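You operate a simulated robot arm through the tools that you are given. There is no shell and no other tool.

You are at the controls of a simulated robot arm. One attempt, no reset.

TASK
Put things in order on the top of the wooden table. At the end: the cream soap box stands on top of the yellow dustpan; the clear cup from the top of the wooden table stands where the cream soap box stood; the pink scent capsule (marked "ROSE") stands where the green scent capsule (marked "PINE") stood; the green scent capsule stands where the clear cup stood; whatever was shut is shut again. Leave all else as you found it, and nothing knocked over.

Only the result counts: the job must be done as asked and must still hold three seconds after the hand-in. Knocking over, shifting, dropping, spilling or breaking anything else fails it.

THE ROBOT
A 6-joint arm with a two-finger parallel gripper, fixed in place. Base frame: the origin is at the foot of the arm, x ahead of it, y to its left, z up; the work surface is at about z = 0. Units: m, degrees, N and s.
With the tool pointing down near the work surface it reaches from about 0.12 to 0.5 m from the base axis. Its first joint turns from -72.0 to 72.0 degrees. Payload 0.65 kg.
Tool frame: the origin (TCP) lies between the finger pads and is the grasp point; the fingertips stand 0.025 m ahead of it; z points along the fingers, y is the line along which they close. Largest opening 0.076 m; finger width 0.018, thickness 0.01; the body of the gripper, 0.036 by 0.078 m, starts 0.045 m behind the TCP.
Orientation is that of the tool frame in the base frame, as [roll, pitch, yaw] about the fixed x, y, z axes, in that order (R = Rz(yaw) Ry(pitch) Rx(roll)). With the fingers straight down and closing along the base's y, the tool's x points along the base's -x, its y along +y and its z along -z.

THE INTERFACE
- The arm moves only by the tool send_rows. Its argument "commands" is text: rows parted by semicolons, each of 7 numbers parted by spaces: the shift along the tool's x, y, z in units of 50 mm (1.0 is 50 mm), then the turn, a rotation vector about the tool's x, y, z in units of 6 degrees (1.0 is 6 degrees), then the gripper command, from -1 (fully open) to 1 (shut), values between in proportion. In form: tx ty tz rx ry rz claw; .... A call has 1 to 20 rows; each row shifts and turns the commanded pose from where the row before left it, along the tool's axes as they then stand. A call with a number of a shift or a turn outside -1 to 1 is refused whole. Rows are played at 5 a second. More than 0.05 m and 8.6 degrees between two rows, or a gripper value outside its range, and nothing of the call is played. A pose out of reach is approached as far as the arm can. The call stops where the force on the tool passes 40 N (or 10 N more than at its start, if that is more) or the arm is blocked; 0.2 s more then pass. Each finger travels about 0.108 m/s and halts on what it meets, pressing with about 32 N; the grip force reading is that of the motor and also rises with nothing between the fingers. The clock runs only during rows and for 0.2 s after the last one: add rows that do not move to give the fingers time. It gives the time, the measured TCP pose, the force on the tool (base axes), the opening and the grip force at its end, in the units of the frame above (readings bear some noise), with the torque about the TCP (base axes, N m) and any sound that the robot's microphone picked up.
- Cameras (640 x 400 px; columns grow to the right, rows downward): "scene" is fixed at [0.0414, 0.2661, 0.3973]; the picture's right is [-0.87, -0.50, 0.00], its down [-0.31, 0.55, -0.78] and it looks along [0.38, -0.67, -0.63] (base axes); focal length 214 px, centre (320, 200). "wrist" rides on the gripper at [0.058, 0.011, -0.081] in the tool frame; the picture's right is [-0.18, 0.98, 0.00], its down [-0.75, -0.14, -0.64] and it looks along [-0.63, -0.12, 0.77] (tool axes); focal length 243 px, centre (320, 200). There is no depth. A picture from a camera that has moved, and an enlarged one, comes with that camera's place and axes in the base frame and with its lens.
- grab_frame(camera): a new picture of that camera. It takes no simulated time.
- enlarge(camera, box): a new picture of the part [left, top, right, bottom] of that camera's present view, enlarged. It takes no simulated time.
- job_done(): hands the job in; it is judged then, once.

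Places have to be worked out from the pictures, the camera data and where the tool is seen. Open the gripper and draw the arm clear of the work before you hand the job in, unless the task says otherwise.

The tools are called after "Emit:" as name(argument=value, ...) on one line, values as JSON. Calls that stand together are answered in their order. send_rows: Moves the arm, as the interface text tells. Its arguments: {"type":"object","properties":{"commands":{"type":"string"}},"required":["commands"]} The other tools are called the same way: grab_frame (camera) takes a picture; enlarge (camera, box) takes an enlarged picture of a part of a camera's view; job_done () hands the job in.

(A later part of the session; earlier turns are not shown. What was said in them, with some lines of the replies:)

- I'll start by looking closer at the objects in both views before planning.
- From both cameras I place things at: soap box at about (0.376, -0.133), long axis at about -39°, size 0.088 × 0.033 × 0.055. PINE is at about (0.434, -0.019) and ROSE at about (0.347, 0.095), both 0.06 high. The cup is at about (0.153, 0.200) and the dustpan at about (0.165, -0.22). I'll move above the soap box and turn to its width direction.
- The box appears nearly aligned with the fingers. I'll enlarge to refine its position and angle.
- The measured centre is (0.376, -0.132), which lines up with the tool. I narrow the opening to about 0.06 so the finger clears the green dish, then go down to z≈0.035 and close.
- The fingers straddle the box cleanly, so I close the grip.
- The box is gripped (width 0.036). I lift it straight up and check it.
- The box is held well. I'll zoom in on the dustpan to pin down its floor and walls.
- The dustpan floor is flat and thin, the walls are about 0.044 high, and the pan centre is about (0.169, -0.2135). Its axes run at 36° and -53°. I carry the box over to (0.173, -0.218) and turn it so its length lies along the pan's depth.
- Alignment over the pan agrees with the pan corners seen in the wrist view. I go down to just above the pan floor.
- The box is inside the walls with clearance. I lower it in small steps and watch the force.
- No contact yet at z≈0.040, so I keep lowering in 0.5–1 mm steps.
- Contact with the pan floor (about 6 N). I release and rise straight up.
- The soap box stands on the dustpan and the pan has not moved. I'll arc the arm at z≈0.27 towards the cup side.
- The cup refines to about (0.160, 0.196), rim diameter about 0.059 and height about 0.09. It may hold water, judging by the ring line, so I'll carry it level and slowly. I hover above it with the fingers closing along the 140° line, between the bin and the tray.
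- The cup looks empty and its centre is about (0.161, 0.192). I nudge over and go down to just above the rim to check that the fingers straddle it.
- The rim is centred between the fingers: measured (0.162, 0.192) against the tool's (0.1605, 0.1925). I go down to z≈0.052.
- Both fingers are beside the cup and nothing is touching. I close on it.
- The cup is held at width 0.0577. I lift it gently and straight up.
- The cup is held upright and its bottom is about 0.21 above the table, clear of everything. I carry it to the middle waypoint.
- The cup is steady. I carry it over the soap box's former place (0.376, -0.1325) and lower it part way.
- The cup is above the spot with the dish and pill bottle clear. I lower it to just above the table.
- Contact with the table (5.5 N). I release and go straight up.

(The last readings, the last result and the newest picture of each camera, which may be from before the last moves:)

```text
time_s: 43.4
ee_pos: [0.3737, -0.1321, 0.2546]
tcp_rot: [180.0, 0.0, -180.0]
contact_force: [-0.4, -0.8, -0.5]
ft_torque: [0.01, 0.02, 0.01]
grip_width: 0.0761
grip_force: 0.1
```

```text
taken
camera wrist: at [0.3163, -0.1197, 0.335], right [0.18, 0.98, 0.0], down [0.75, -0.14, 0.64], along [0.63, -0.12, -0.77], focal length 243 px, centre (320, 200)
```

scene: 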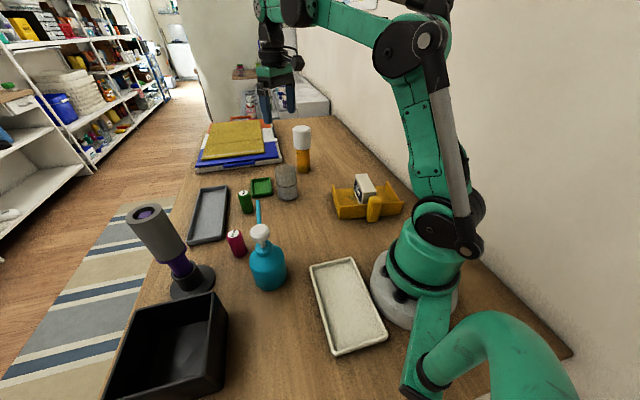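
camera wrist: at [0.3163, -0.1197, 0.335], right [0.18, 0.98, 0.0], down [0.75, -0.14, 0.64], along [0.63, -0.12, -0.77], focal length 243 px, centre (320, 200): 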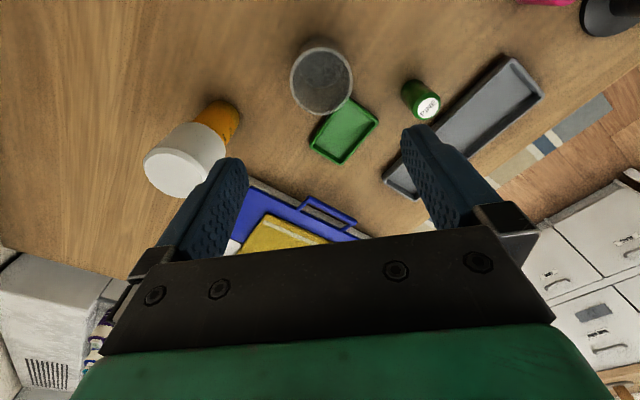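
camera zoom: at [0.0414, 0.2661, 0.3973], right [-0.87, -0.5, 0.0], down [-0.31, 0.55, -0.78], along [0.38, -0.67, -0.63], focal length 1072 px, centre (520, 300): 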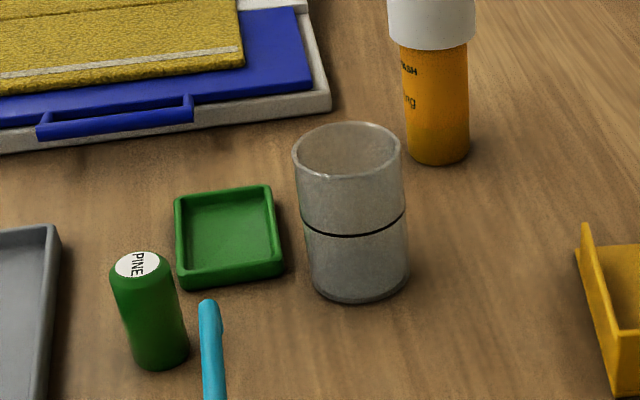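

The cup stands at (0.377, -0.132), on the soap box's former place. Next I hover over PINE at about (0.433, -0.019).

Emit:
send_rows(commands="-0.234 0.454 0 0 0 0 -1; -0.234 0.454 0.3 0 0 0 -1; -0.234 0.454 0.5 0 0 0 -1; -0.234 0.454 0.5 0 0 0 -1; -0.234 0.454 0.5 0 0 0 -1; 0 0 0 0 0 0 -0.6; 0 0 0 0 0 0 -0.6")

Emit:
grab_frame(camera="wrist")

Emit:
enlarge(camera="wrist", box=[240, 10, 400, 110])

```text
time_s: 45.0
ee_pos: [0.4316, -0.0175, 0.1636]
tcp_rot: [179.9, 0.0, -180.0]
contact_force: [0.0, 0.2, 0.1]
ft_torque: [-0.04, -0.02, 0.01]
grip_width: 0.0604
grip_force: 0.0
```

```text
taken
camera wrist: at [0.3738, -0.0063, 0.2451], right [0.18, 0.98, 0.0], down [0.75, -0.14, 0.64], along [0.63, -0.12, -0.77], focal length 243 px, centre (320, 200)
```

wrist: 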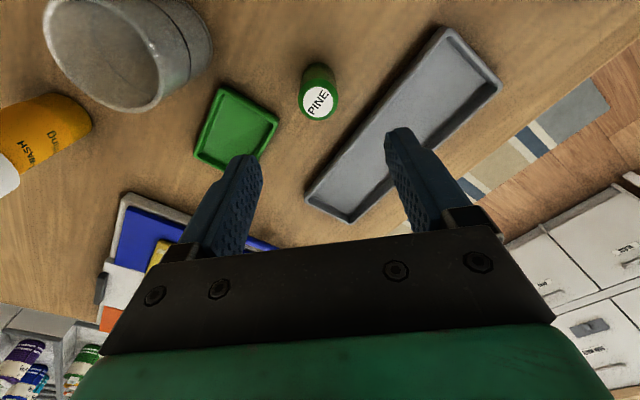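

```text
4.00 times, centred on (320, 60) of wrist
camera zoom: at [0.3738, -0.0063, 0.2451], right [0.18, 0.98, 0.0], down [0.75, -0.14, 0.64], along [0.63, -0.12, -0.77], focal length 970 px, centre (320, 760)
```

zoom: 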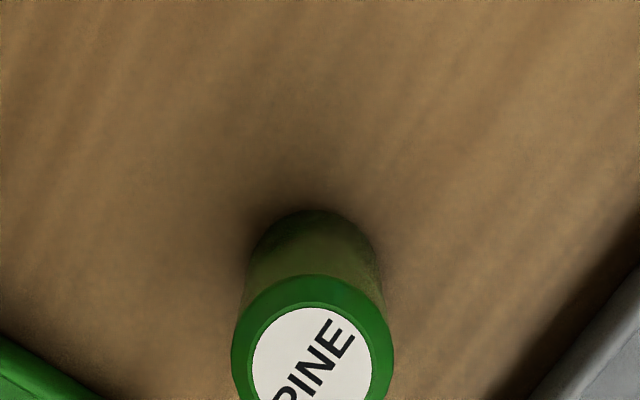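

PINE's centre is about (0.432, -0.0187), diameter about 0.031, and the tool is already on it. I go down to z≈0.035 with the 0.06 opening.

Emit:
send_rows(commands="0 -0.024 0.4 0 0 0 -0.6; 0 0 0.5 0 0 0 -0.6; 0 0 0.5 0 0 0 -0.6; 0 0 0.5 0 0 0 -0.6; 0 0 0.4 0 0 0 -0.6; 0 0 0.25 0 0 0 -0.6; 0 0 0 0 0 0 -0.6; 0 0 0 0 0 0 -0.6")

Emit:
grab_frame(camera="wrist")

Emit:
enlarge(camera="scene", box=[180, 140, 320, 250])

```text
time_s: 46.8
ee_pos: [0.4351, -0.0179, 0.0352]
tcp_rot: [179.9, 0.0, 179.9]
contact_force: [-0.2, 0.3, 0.6]
ft_torque: [0.0, 0.0, 0.0]
grip_width: 0.0607
grip_force: 0.0
```

```text
taken
camera wrist: at [0.3763, -0.0064, 0.1152], right [0.18, 0.98, 0.0], down [0.75, -0.14, 0.64], along [0.63, -0.12, -0.77], focal length 243 px, centre (320, 200)
```

wrist: 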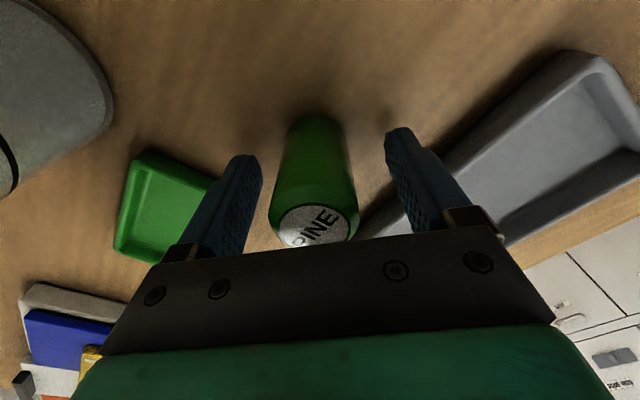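

```text
3.64 times, centred on (250, 195) of scene
camera zoom: at [0.0414, 0.2661, 0.3973], right [-0.87, -0.5, 0.0], down [-0.31, 0.55, -0.78], along [0.38, -0.67, -0.63], focal length 780 px, centre (574, 218)
```

zoom: 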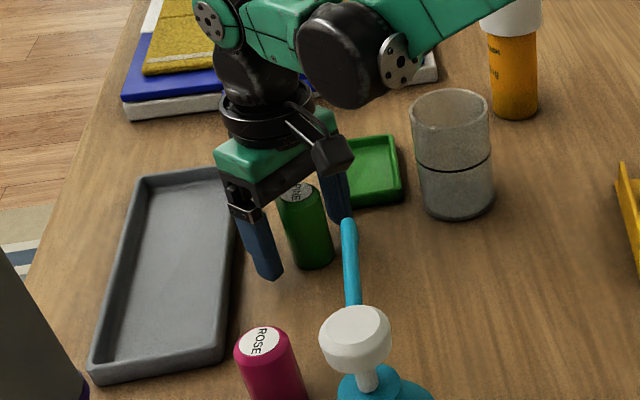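

The capsule is centred between the fingers, so I close.

Emit:
send_rows(commands="0 0 0 0 0 0 0; 0 0 0 0 0 0 0.4; 0 0 0 0 0 0 0.6; 0 0 0 0 0 0 0.6; 0 0 0 0 0 0 0.6")

```text
time_s: 48.0
ee_pos: [0.4357, -0.0178, 0.0345]
tcp_rot: [179.9, 0.0, -180.0]
contact_force: [-0.2, -0.5, 0.0]
ft_torque: [-0.02, 0.01, 0.03]
grip_width: 0.029
grip_force: 32.3
```

Held at width 0.029. I lift to z≈0.26 and carry it over the bottle towards the cup's former place.

Emit:
send_rows(commands="0 0 -0.2 0 0 0 0.6; 0 0 -0.5 0 0 0 0.6; 0 0 -0.8 0 0 0 0.6; 0 0 -0.8 0 0 0 0.6; 0 0 -0.8 0 0 0 0.6; 0 0 -0.8 0 0 0 0.6; 0 0 -0.6 0 0 0 0.6; 0.4 0.307 0 0 0 0 0.6; 0.609 0.467 0 0 0 0 0.6; 0.609 0.467 0 0 0 0 0.6; 0.609 0.467 0 0 0 0 0.6; 0.609 0.467 0 0 0 0 0.6; 0.609 0.467 0 0 0 0 0.6; 0.609 0.467 0 0 0 0 0.6; 0.609 0.467 0 0 0 0 0.6; 0.609 0.467 0 0 0 0 0.6; 0.209 0.157 0 0 0 0 0.6; 0 0 0 0 0 0 0.6")

Emit:
send_rows(commands="0 0 0 0 0 -0.926 0.6; 0 0 0 0 0 -0.926 0.6; 0 0 0 0 0 -0.926 0.6; 0 0 0 0 0 -0.926 0.6; 0 0 0 0 0 -0.926 0.6; 0 0 0 0 0 -0.926 0.6; 0 0 0 0 0 -0.926 0.6; 0 0 0 0 0 -0.926 0.6; 0 0 0 0 0 -0.926 0.6; 0 0 0 0 0 0 0.6")

Emit:
grab_frame(camera="scene")

Emit:
grab_frame(camera="wrist")

```text
time_s: 51.8
ee_pos: [0.1591, 0.1916, 0.2606]
tcp_rot: [-179.9, 0.0, 179.9]
contact_force: [-0.3, -0.2, 0.2]
ft_torque: [0.01, 0.01, 0.02]
grip_width: 0.0289
grip_force: 32.3
```

```text
time_s: 54.0
ee_pos: [0.1609, 0.1918, 0.2605]
tcp_rot: [-180.0, -0.1, -129.9]
contact_force: [-0.4, -1.5, -0.6]
ft_torque: [0.0, -0.01, -0.01]
grip_width: 0.0291
grip_force: 32.1
```

```text
taken
```

scene: 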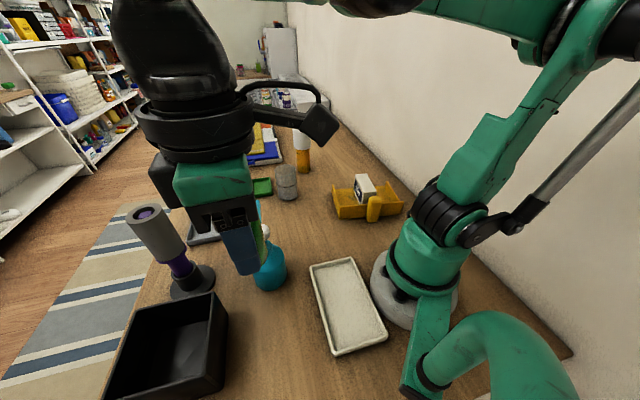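

```text
taken
camera wrist: at [0.1148, 0.1546, 0.3411], right [-0.64, 0.77, 0.0], down [0.59, 0.49, 0.64], along [0.5, 0.41, -0.77], focal length 243 px, centre (320, 200)
```

wrist: 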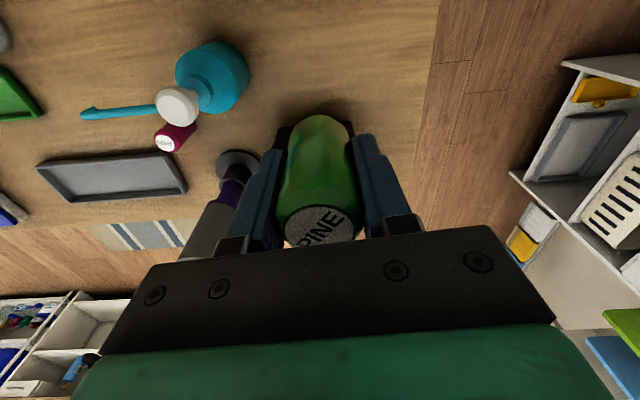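

The tool is at (0.160, 0.192) over the cup's former place with the capsule upright. I lower it to just above the table.

Emit:
send_rows(commands="0 0 0.5 0 0 0 0.6; 0 0 0.7 0 0 0 0.6; 0 0 0.7 0 0 0 0.6; 0 0 0.7 0 0 0 0.6; 0 0 0.6 0 0 0 0.6; 0 0 0.5 0 0 0 0.6; 0 0 0.4 0 0 0 0.6; 0 0 0.2 0 0 0 0.6; 0 0 0.1 0 0 0 0.6; 0 0 0 0 0 0 0.6; 0 0 0 0 0 0 0.6")

Emit:
enlarge(camera="scene", box=[180, 220, 340, 380])

```text
time_s: 56.4
ee_pos: [0.1603, 0.1915, 0.0414]
tcp_rot: [180.0, 0.1, -130.1]
contact_force: [0.4, 0.0, -0.1]
ft_torque: [0.01, 0.03, 0.04]
grip_width: 0.0292
grip_force: 32.1
```

```text
2.50 times, centred on (260, 300) of scene
camera zoom: at [0.0414, 0.2661, 0.3973], right [-0.87, -0.5, 0.0], down [-0.31, 0.55, -0.78], along [0.38, -0.67, -0.63], focal length 536 px, centre (470, -50)
```

zoom: 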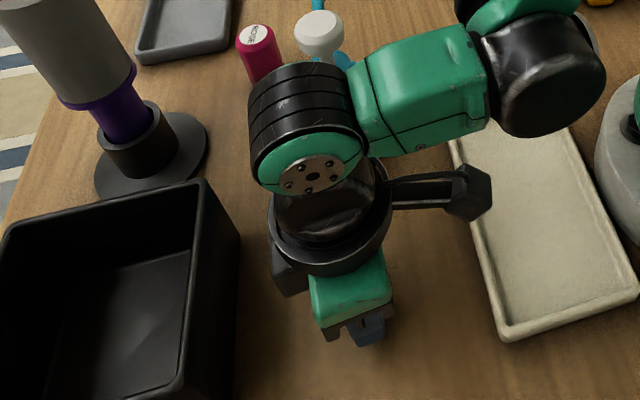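

No contact yet; I ease down the last few millimetres.

Emit:
send_rows(commands="0 0 0.05 0 0 0 0.6; 0 0 0.04 0 0 0 0.6; 0 0 0.02 0 0 0 0.6; 0 0 0.01 0 0 0 0.6; 0 0 0 0 0 0 0.6")

```text
time_s: 57.6
ee_pos: [0.161, 0.1918, 0.0353]
tcp_rot: [180.0, -0.1, -129.9]
contact_force: [2.1, 1.9, 9.7]
ft_torque: [0.12, -0.07, -0.02]
grip_width: 0.0293
grip_force: 31.9
```

Contact at 9.7 N. I ease off by half a millimetre, release and go up.

Emit:
send_rows(commands="0 0 -0.008 0 0 0 0.6; 0 0 0 0 0 0 -0.2; 0 0 0 0 0 0 -0.6; 0 0 0 0 0 0 -0.6; 0 0 -0.2 0 0 0 -0.6; 0 0 -0.5 0 0 0 -0.6; 0 0 -0.8 0 0 0 -0.6; 0 0 -0.8 0 0 0 -0.6; 0 0 -0.8 0 0 0 -0.6; 0 0 -0.8 0 0 0 -0.6; 0 0 -0.6 0 0 0 -0.6; 0 0 0 0 0 0 -0.6")

Emit:
grab_frame(camera="scene")

Emit:
grab_frame(camera="wrist")

```text
time_s: 60.2
ee_pos: [0.1614, 0.1919, 0.2612]
tcp_rot: [-180.0, 0.0, -130.0]
contact_force: [-0.2, 0.0, 0.4]
ft_torque: [0.01, 0.02, -0.03]
grip_width: 0.0609
grip_force: 0.1
```

```text
taken
```

scene: 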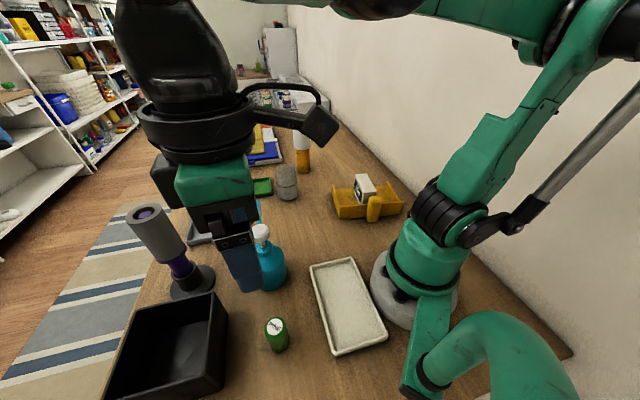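

```text
taken
camera wrist: at [0.1152, 0.154, 0.3402], right [-0.63, 0.77, 0.0], down [0.59, 0.49, 0.64], along [0.5, 0.41, -0.77], focal length 243 px, centre (320, 200)
```

wrist: 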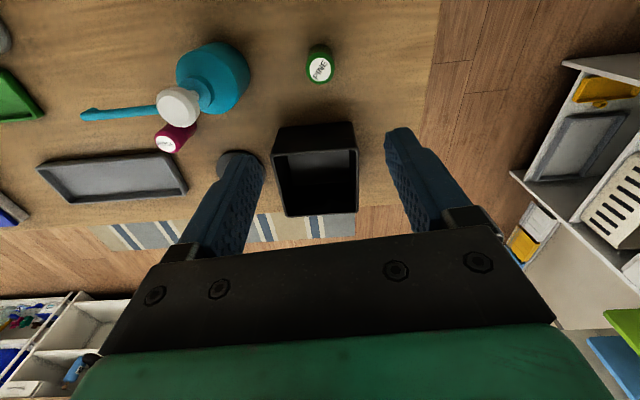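

PINE stands where the cup stood. Next is ROSE at about (0.347, 0.095). The pump's spout tip is close by, at about (0.307, 0.046, z≈0.13), so I'll use yaw ≈130° to keep the wrist camera between the bottle and the purple device, clear of the spout.

Emit:
send_rows(commands="-0.151 -0.683 0 0 0 0 -0.6; -0.151 -0.683 0 0 0 0 -0.6; -0.151 -0.683 0 0 0 0 -0.6; -0.151 -0.683 0 0 0 0 -0.6; -0.151 -0.683 0 0 0 0 -0.6; -0.151 -0.683 0 0 0 0 -0.6; 0 0 0 0 0 0 -0.6")

Emit:
send_rows(commands="0 0 0 0 0 0.98 -0.6; 0 0 0 0 0 0.98 -0.6; 0 0 0 0 0 0.98 -0.6; 0 0 0 0 0 0.98 -0.6; 0 0 0 0 0 0.98 -0.6; 0 0 0 0 0 0.98 -0.6; 0 0 0 0 0 0.98 -0.6; 0 0 0 0 0 0.98 -0.6; 0 0 0 0 0 0.98 -0.6; 0 0 0 0 0 0.98 -0.6; 0 0 0 0 0 0.98 -0.6; 0 0 0 0 0 0.98 -0.6; 0 0 0 0 0 0.98 -0.6; 0 0 0 0 0 0.98 -0.6; 0 0 0 0 0 0.98 -0.6; 0 0 0 0 0 0.98 -0.6; 0 0 0 0 0 0.98 -0.6; 0 0 0 0 0 0 -0.6")

Emit:
grab_frame(camera="wrist")

Emit:
grab_frame(camera="scene")

```text
time_s: 61.8
ee_pos: [0.3456, 0.0941, 0.2583]
tcp_rot: [179.9, 0.0, -130.0]
contact_force: [-0.4, 0.9, -0.6]
ft_torque: [-0.01, -0.03, 0.0]
grip_width: 0.061
grip_force: 0.1
```

```text
time_s: 65.6
ee_pos: [0.3482, 0.0929, 0.2606]
tcp_rot: [180.0, 0.1, 129.9]
contact_force: [-0.6, 0.7, -0.1]
ft_torque: [-0.02, 0.0, -0.02]
grip_width: 0.0609
grip_force: 0.0
```

```text
taken
camera wrist: at [0.3175, 0.1459, 0.3408], right [0.87, 0.49, 0.0], down [0.37, -0.67, 0.64], along [0.32, -0.56, -0.77], focal length 243 px, centre (320, 200)
```

wrist: 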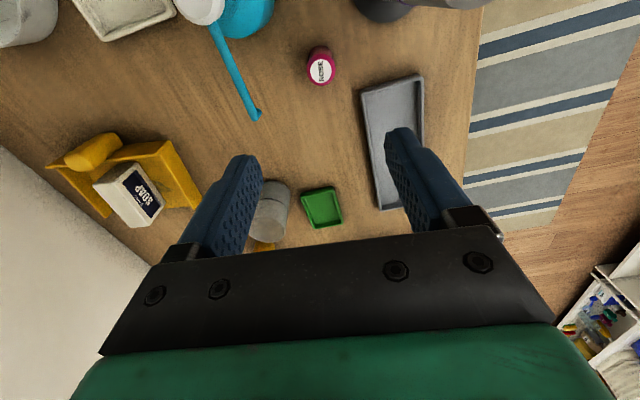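

```text
taken
```

scene: 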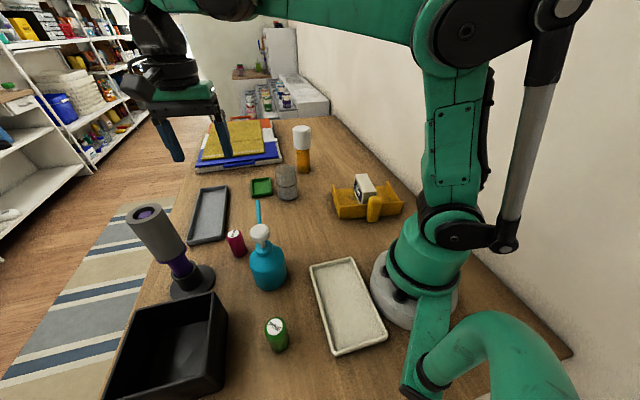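

Emit:
enlarge(camera="wrist", box=[210, 0, 430, 138])

Emit:
enlarge(camera="scene", box=[120, 170, 320, 310])

```text
2.90 times, centred on (320, 69) of wrist
camera zoom: at [0.3175, 0.1459, 0.3408], right [0.87, 0.49, 0.0], down [0.37, -0.67, 0.64], along [0.32, -0.56, -0.77], focal length 703 px, centre (320, 580)
```

zoom: 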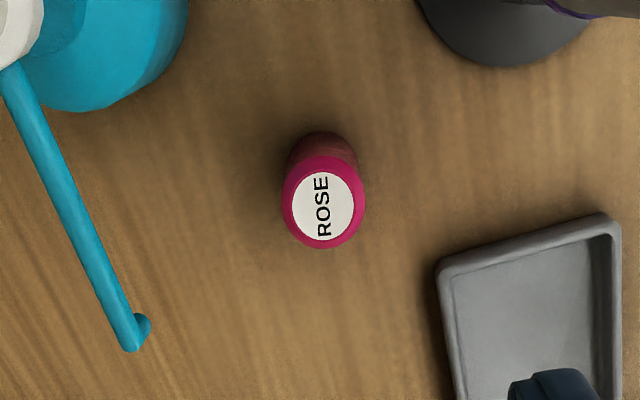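

```text
2.86 times, centred on (220, 240) of scene
camera zoom: at [0.0414, 0.2661, 0.3973], right [-0.87, -0.5, 0.0], down [-0.31, 0.55, -0.78], along [0.38, -0.67, -0.63], focal length 613 px, centre (606, 86)
```

zoom: 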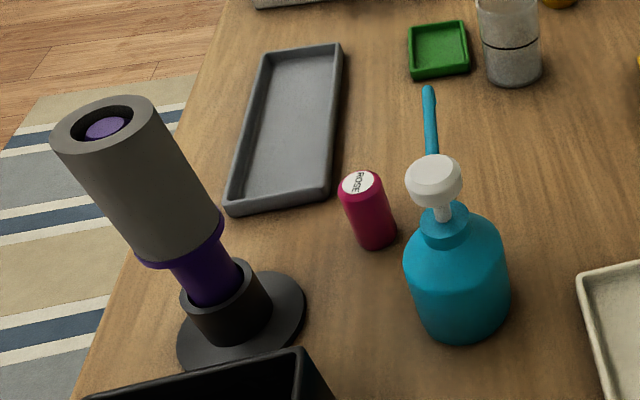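

ROSE refines to (0.3466, 0.095) and the tool is already over it. I narrow the opening to 0.05, go down part way to z≈0.12, and check clearance to the spout and pump.

Emit:
send_rows(commands="0 0 0 0 0 0 -0.32; 0 0 0.5 0 0 0 -0.32; 0 0 0.6 0 0 0 -0.32; 0 0 0.6 0 0 0 -0.32; 0 0 0.6 0 0 0 -0.32; 0 0 0.5 0 0 0 -0.32; 0 0 0 0 0 0 -0.32; 0 0 0 0 0 0 -0.32")

Emit:
grab_frame(camera="wrist")

Emit:
enlarge(camera="scene", box=[120, 120, 360, 310])

```text
time_s: 67.4
ee_pos: [0.3466, 0.093, 0.1207]
tcp_rot: [-180.0, 0.0, 130.0]
contact_force: [-0.2, 0.3, 0.2]
ft_torque: [-0.02, -0.01, 0.01]
grip_width: 0.0502
grip_force: 0.0
```

```text
taken
camera wrist: at [0.318, 0.1456, 0.2013], right [0.87, 0.49, 0.0], down [0.38, -0.67, 0.64], along [0.32, -0.56, -0.77], focal length 243 px, centre (320, 200)
```

wrist: 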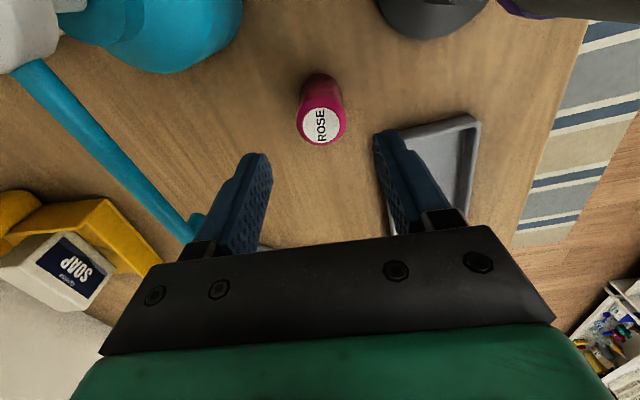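

```text
2.11 times, centred on (240, 215) of scene
camera zoom: at [0.0414, 0.2661, 0.3973], right [-0.87, -0.5, 0.0], down [-0.31, 0.55, -0.78], along [0.38, -0.67, -0.63], focal length 452 px, centre (488, 168)
```

zoom: 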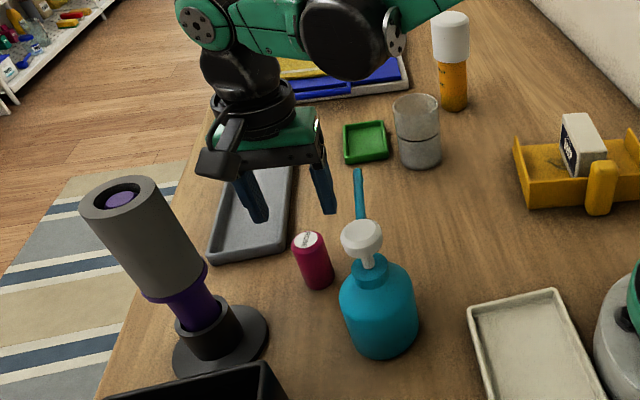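

Fingers are centred on ROSE. The spout tip is about 2 cm beyond the gripper body's end, and the wrist is well above the pump. I go down to z≈0.047.

Emit:
send_rows(commands="0 0 0.3 0 0 0 -0.32; 0 0 0.35 0 0 0 -0.32; 0 0 0.35 0 0 0 -0.32; 0 0 0.3 0 0 0 -0.32; 0 0 0.17 0 0 0 -0.32; 0 0 0 0 0 0 -0.32; 0 0 0 0 0 0 -0.32")

Emit:
grab_frame(camera="wrist")

Emit:
enlarge(camera="scene", box=[120, 120, 360, 310])

```text
time_s: 69.0
ee_pos: [0.3462, 0.0933, 0.0464]
tcp_rot: [-180.0, 0.1, 130.0]
contact_force: [0.2, -0.1, 1.0]
ft_torque: [-0.01, 0.0, 0.01]
grip_width: 0.05
grip_force: 0.1
```

```text
taken
camera wrist: at [0.3168, 0.1454, 0.1278], right [0.87, 0.49, 0.0], down [0.38, -0.67, 0.64], along [0.32, -0.56, -0.77], focal length 243 px, centre (320, 200)
```

wrist: 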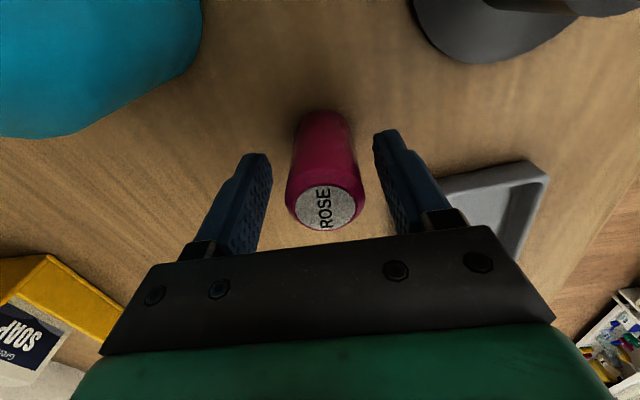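

```text
2.11 times, centred on (240, 215) of scene
camera zoom: at [0.0414, 0.2661, 0.3973], right [-0.87, -0.5, 0.0], down [-0.31, 0.55, -0.78], along [0.38, -0.67, -0.63], focal length 452 px, centre (488, 168)
```

zoom: 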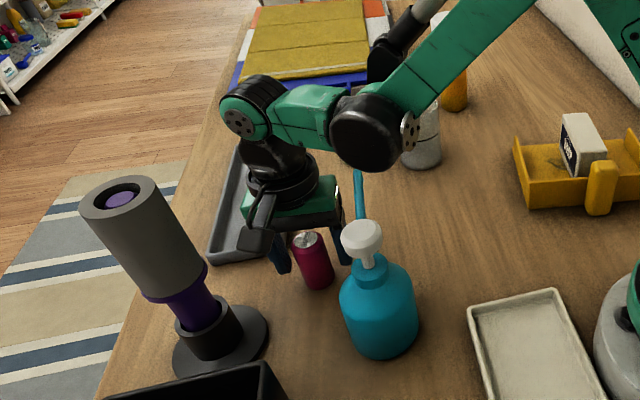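

No contact and the capsule is between the fingers, so I close.

Emit:
send_rows(commands="0 0 0 0 0 0 0; 0 0 0 0 0 0 0.4; 0 0 0 0 0 0 0.6; 0 0 0 0 0 0 0.6; 0 0 0 0 0 0 0.6")

Emit:
grab_frame(camera="wrist")

```text
time_s: 70.2
ee_pos: [0.346, 0.0935, 0.0474]
tcp_rot: [-179.9, -0.1, 130.1]
contact_force: [0.1, -0.4, 1.6]
ft_torque: [0.04, -0.02, 0.02]
grip_width: 0.029
grip_force: 32.6
```

```text
taken
camera wrist: at [0.3168, 0.1455, 0.1279], right [0.87, 0.49, 0.0], down [0.38, -0.67, 0.64], along [0.32, -0.56, -0.77], focal length 243 px, centre (320, 200)
```

wrist: 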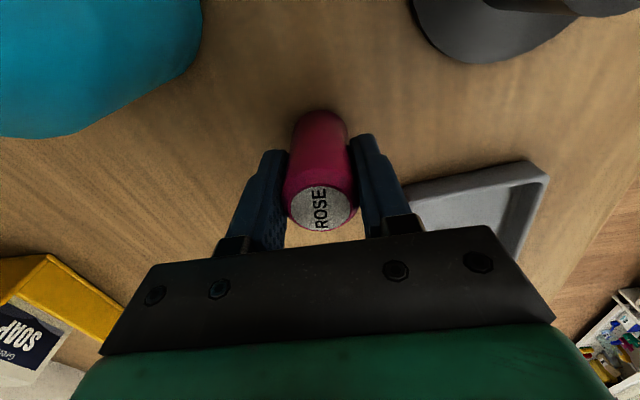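

ROSE is gripped (0.029). I lift, carry it to PINE's former place and turn back to yaw 180°.

Emit:
send_rows(commands="0 0 -0.2 0 0 0 0.6; 0 0 -0.4 0 0 0 0.6; 0 0 -0.7 0 0 0 0.6; 0 0 -0.7 0 0 0 0.6; 0 0 -0.7 0 0 0 0.6; 0 0 -0.7 0 0 0 0.6; 0 0 -0.6 0 0 0 0.6; 0 0 0 0 0 0 0.6; -0.568 -0.02 0 0 0 0 0.6; -0.568 -0.02 0 0 0 0 0.6; -0.568 -0.02 0 0 0 0 0.6; -0.568 -0.02 0 0 0 0 0.6; -0.568 -0.02 0 0 0 0 0.6; 0 0 0 0 0 0 0.6")

Emit:
send_rows(commands="0 0 0 0 0 -0.926 0.6; 0 0 0 0 0 -0.926 0.6; 0 0 0 0 0 -0.926 0.6; 0 0 0 0 0 -0.926 0.6; 0 0 0 0 0 -0.926 0.6; 0 0 0 0 0 -0.926 0.6; 0 0 0 0 0 -0.926 0.6; 0 0 0 0 0 -0.926 0.6; 0 0 0 0 0 -0.926 0.6; 0 0 0 0 0 0 0.6; 0 0 0 0 0 0 0.6")

Emit:
grab_frame(camera="wrist")

Emit:
grab_frame(camera="scene")

```text
time_s: 73.2
ee_pos: [0.4333, -0.0202, 0.243]
tcp_rot: [-180.0, 0.0, 129.9]
contact_force: [0.8, 0.3, -0.8]
ft_torque: [0.0, 0.01, 0.0]
grip_width: 0.0293
grip_force: 32.2
```

```text
time_s: 75.6
ee_pos: [0.4337, -0.0179, 0.2475]
tcp_rot: [-180.0, 0.1, -179.9]
contact_force: [0.3, -0.1, -0.6]
ft_torque: [0.0, 0.01, 0.0]
grip_width: 0.0289
grip_force: 32.3
```

```text
taken
camera wrist: at [0.3759, -0.0067, 0.3278], right [0.18, 0.98, 0.0], down [0.75, -0.14, 0.64], along [0.63, -0.12, -0.77], focal length 243 px, centre (320, 200)
```

wrist: 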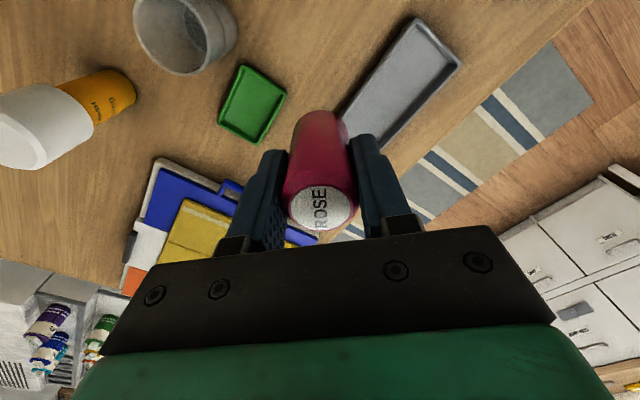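

```text
taken
```

scene: 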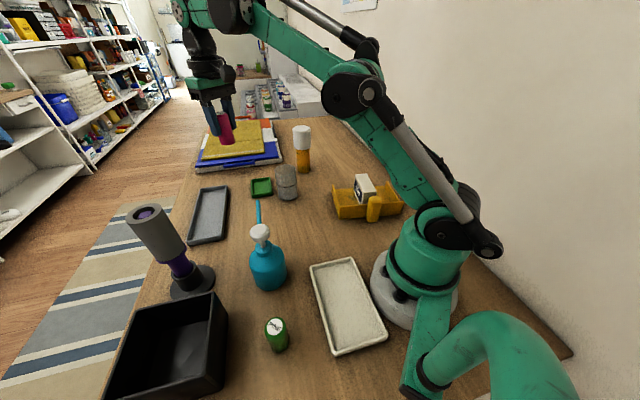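

On target at (0.434, -0.018). I lower to just above the table; contact is expected at z≈0.047.

Emit:
send_rows(commands="0 0 0.4 0 0 0 0.6; 0 0 0.6 0 0 0 0.6; 0 0 0.7 0 0 0 0.6; 0 0 0.7 0 0 0 0.6; 0 0 0.6 0 0 0 0.6; 0 0 0.4 0 0 0 0.6; 0 0 0.3 0 0 0 0.6; 0 0 0.16 0 0 0 0.6; 0 0 0 0 0 0 0.6; 0 0 0 0 0 0 0.6")

Emit:
enlarge(camera="scene", box=[180, 140, 320, 250])

```text
time_s: 77.8
ee_pos: [0.4343, -0.0197, 0.0538]
tcp_rot: [179.9, -0.1, -179.9]
contact_force: [0.7, 0.8, -1.1]
ft_torque: [0.03, -0.02, -0.02]
grip_width: 0.0294
grip_force: 31.9
```

```text
3.64 times, centred on (250, 195) of scene
camera zoom: at [0.0414, 0.2661, 0.3973], right [-0.87, -0.5, 0.0], down [-0.31, 0.55, -0.78], along [0.38, -0.67, -0.63], focal length 780 px, centre (574, 218)
```

zoom: 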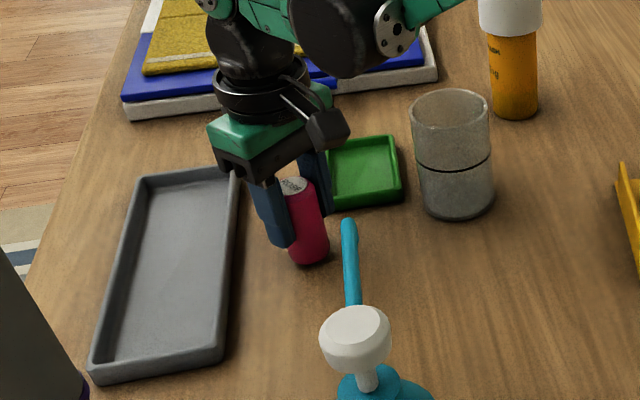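

Emit:
send_rows(commands="0 0 0.06 0 0 0 0.6; 0 0 0.04 0 0 0 0.6; 0 0 0.02 0 0 0 0.6; 0 0 0.015 0 0 0 0.6; 0 0 0 0 0 0 0.6")

```text
time_s: 79.0
ee_pos: [0.4338, -0.019, 0.0461]
tcp_rot: [179.9, 0.0, -179.9]
contact_force: [-1.3, -1.8, 7.2]
ft_torque: [0.0, 0.0, 0.0]
grip_width: 0.0288
grip_force: 31.7
```

Contact at 7 N. I release and rise straight up.

Emit:
send_rows(commands="0 0 -0.006 0 0 0 0.6; 0 0 0 0 0 0 -0.1; 0 0 0 0 0 0 -0.5; 0 0 0 0 0 0 -0.5; 0 0 -0.2 0 0 0 -0.5; 0 0 -0.4 0 0 0 -0.5; 0 0 -0.7 0 0 0 -0.5; 0 0 -0.8 0 0 0 -0.5; 0 0 -0.8 0 0 0 -0.5; 0 0 -0.8 0 0 0 -0.5; 0 0 -0.4 0 0 0 -1; 0 0 0 0 0 0 -1; 0 0 0 0 0 0 -1")

Emit:
grab_frame(camera="scene")

Emit:
enlarge(camera="scene", box=[180, 160, 340, 260])

Emit:
enlarge(camera="scene", box=[224, 280, 320, 370])

Emit:
grab_frame(camera="wrist")

```text
time_s: 81.8
ee_pos: [0.4361, -0.0187, 0.2521]
tcp_rot: [180.0, 0.0, -179.9]
contact_force: [-0.1, 0.1, -0.2]
ft_torque: [0.02, 0.01, -0.03]
grip_width: 0.0762
grip_force: 0.1
```

```text
taken
```

scene: 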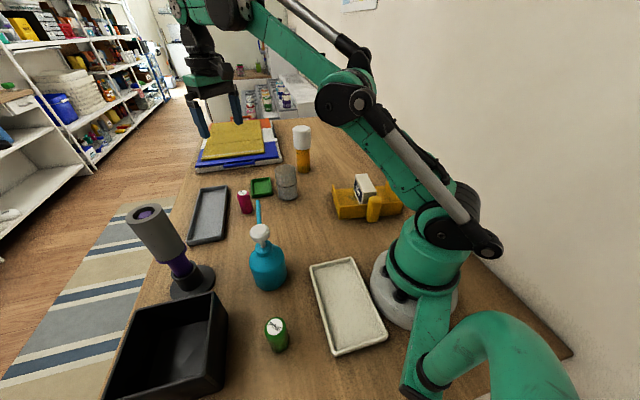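

```text
4.00 times, centred on (260, 210) of scene
camera zoom: at [0.0414, 0.2661, 0.3973], right [-0.87, -0.5, 0.0], down [-0.31, 0.55, -0.78], along [0.38, -0.67, -0.63], focal length 858 px, centre (560, 160)
```

zoom: 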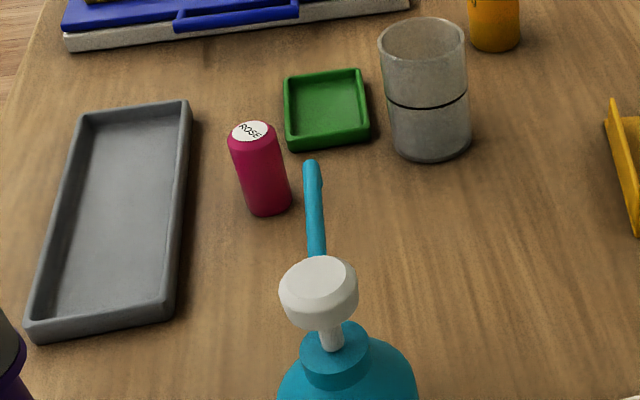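

```text
4.44 times, centred on (272, 325) of scene
camera zoom: at [0.0414, 0.2661, 0.3973], right [-0.87, -0.5, 0.0], down [-0.31, 0.55, -0.78], along [0.38, -0.67, -0.63], focal length 953 px, centre (533, -356)
```

zoom: 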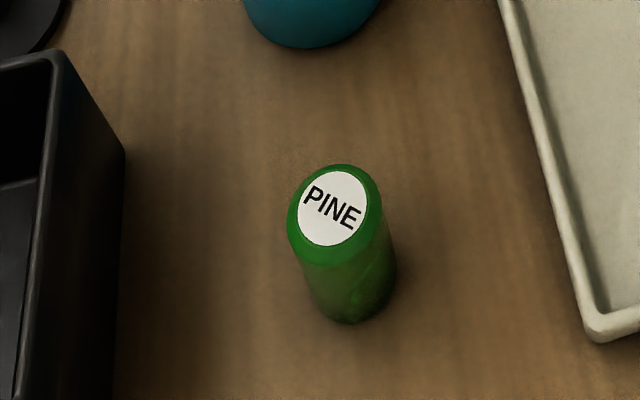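

```text
taken
camera wrist: at [0.3778, -0.0058, 0.3316], right [0.18, 0.98, 0.0], down [0.75, -0.14, 0.64], along [0.63, -0.12, -0.77], focal length 243 px, centre (320, 200)
```

wrist: 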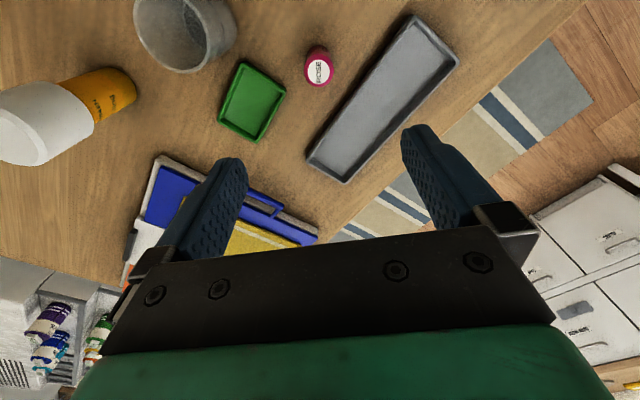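

All four objects are upright and in their places, and the neighbours have not moved. I retreat to near the start pose with the gripper open and take a last look.

Emit:
send_rows(commands="0 0 -0.4 0 0 0 -1; 0.717 -0.243 0 0 0 0 -1; 0.717 -0.243 0 0 0 0 -1; 0.717 -0.243 0 0 0 0 -1; 0.717 -0.243 0 0 0 0 -1; 0.717 -0.243 0 0 0 0 -1; 0.717 -0.243 0 0 0 0 -1; 0 0 0 0 0 0 -1; 0 0 0 0 0 0 -1")

Emit:
grab_frame(camera="scene")

Emit:
grab_frame(camera="wrist")

```text
time_s: 83.8
ee_pos: [0.2108, -0.0916, 0.2676]
tcp_rot: [180.0, 0.0, -179.9]
contact_force: [0.1, 0.0, 0.1]
ft_torque: [0.0, 0.01, 0.01]
grip_width: 0.0755
grip_force: 0.0
out of reach, approached as far as the arm can: row 1
```

```text
taken
```

scene: 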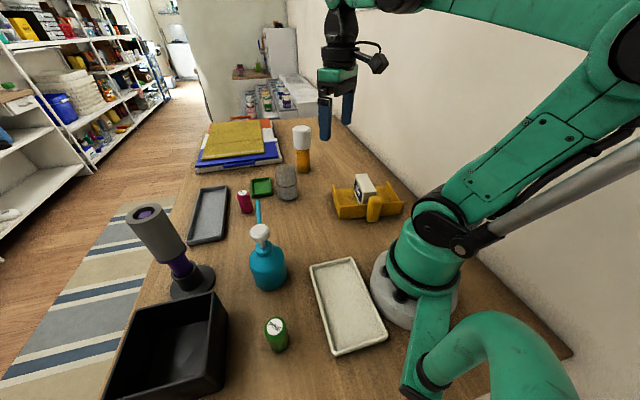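

```text
taken
camera wrist: at [0.1524, -0.0796, 0.3477], right [0.18, 0.98, 0.0], down [0.75, -0.14, 0.64], along [0.63, -0.12, -0.77], focal length 243 px, centre (320, 200)
```

wrist: 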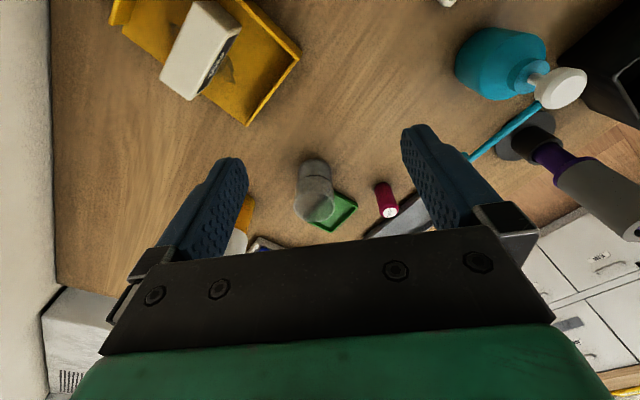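

The final pictures show the soap box on the dustpan, the cup on the soap's spot, ROSE on PINE's spot and PINE on the cup's spot. Everything else looks unmoved, and the arm is clear with the gripper open, so I hand in.

Emit:
job_done()

```text
The job is handed in.
```

The table is arranged as you asked, and I've handed the job in. I don't have the judge's result.

| Item | Final place | How close |
|---|---|---|
| Cream soap box | Upright on the dustpan floor, between the walls | Dustpan did not move |
| Clear cup | Where the soap box stood | Within about 4 mm |
| Pink "ROSE" capsule | Where the green capsule stood | Within about 3 mm |
| Green "PINE" capsule | Where the cup stood | Within about 4 mm |

The distances are my estimates from the camera views. Nothing on the table had been shut, so there was nothing to close again. In the last pictures, nothing was knocked over and everything else looked unmoved. The gripper is open and the arm is back near its start position, clear of the work.
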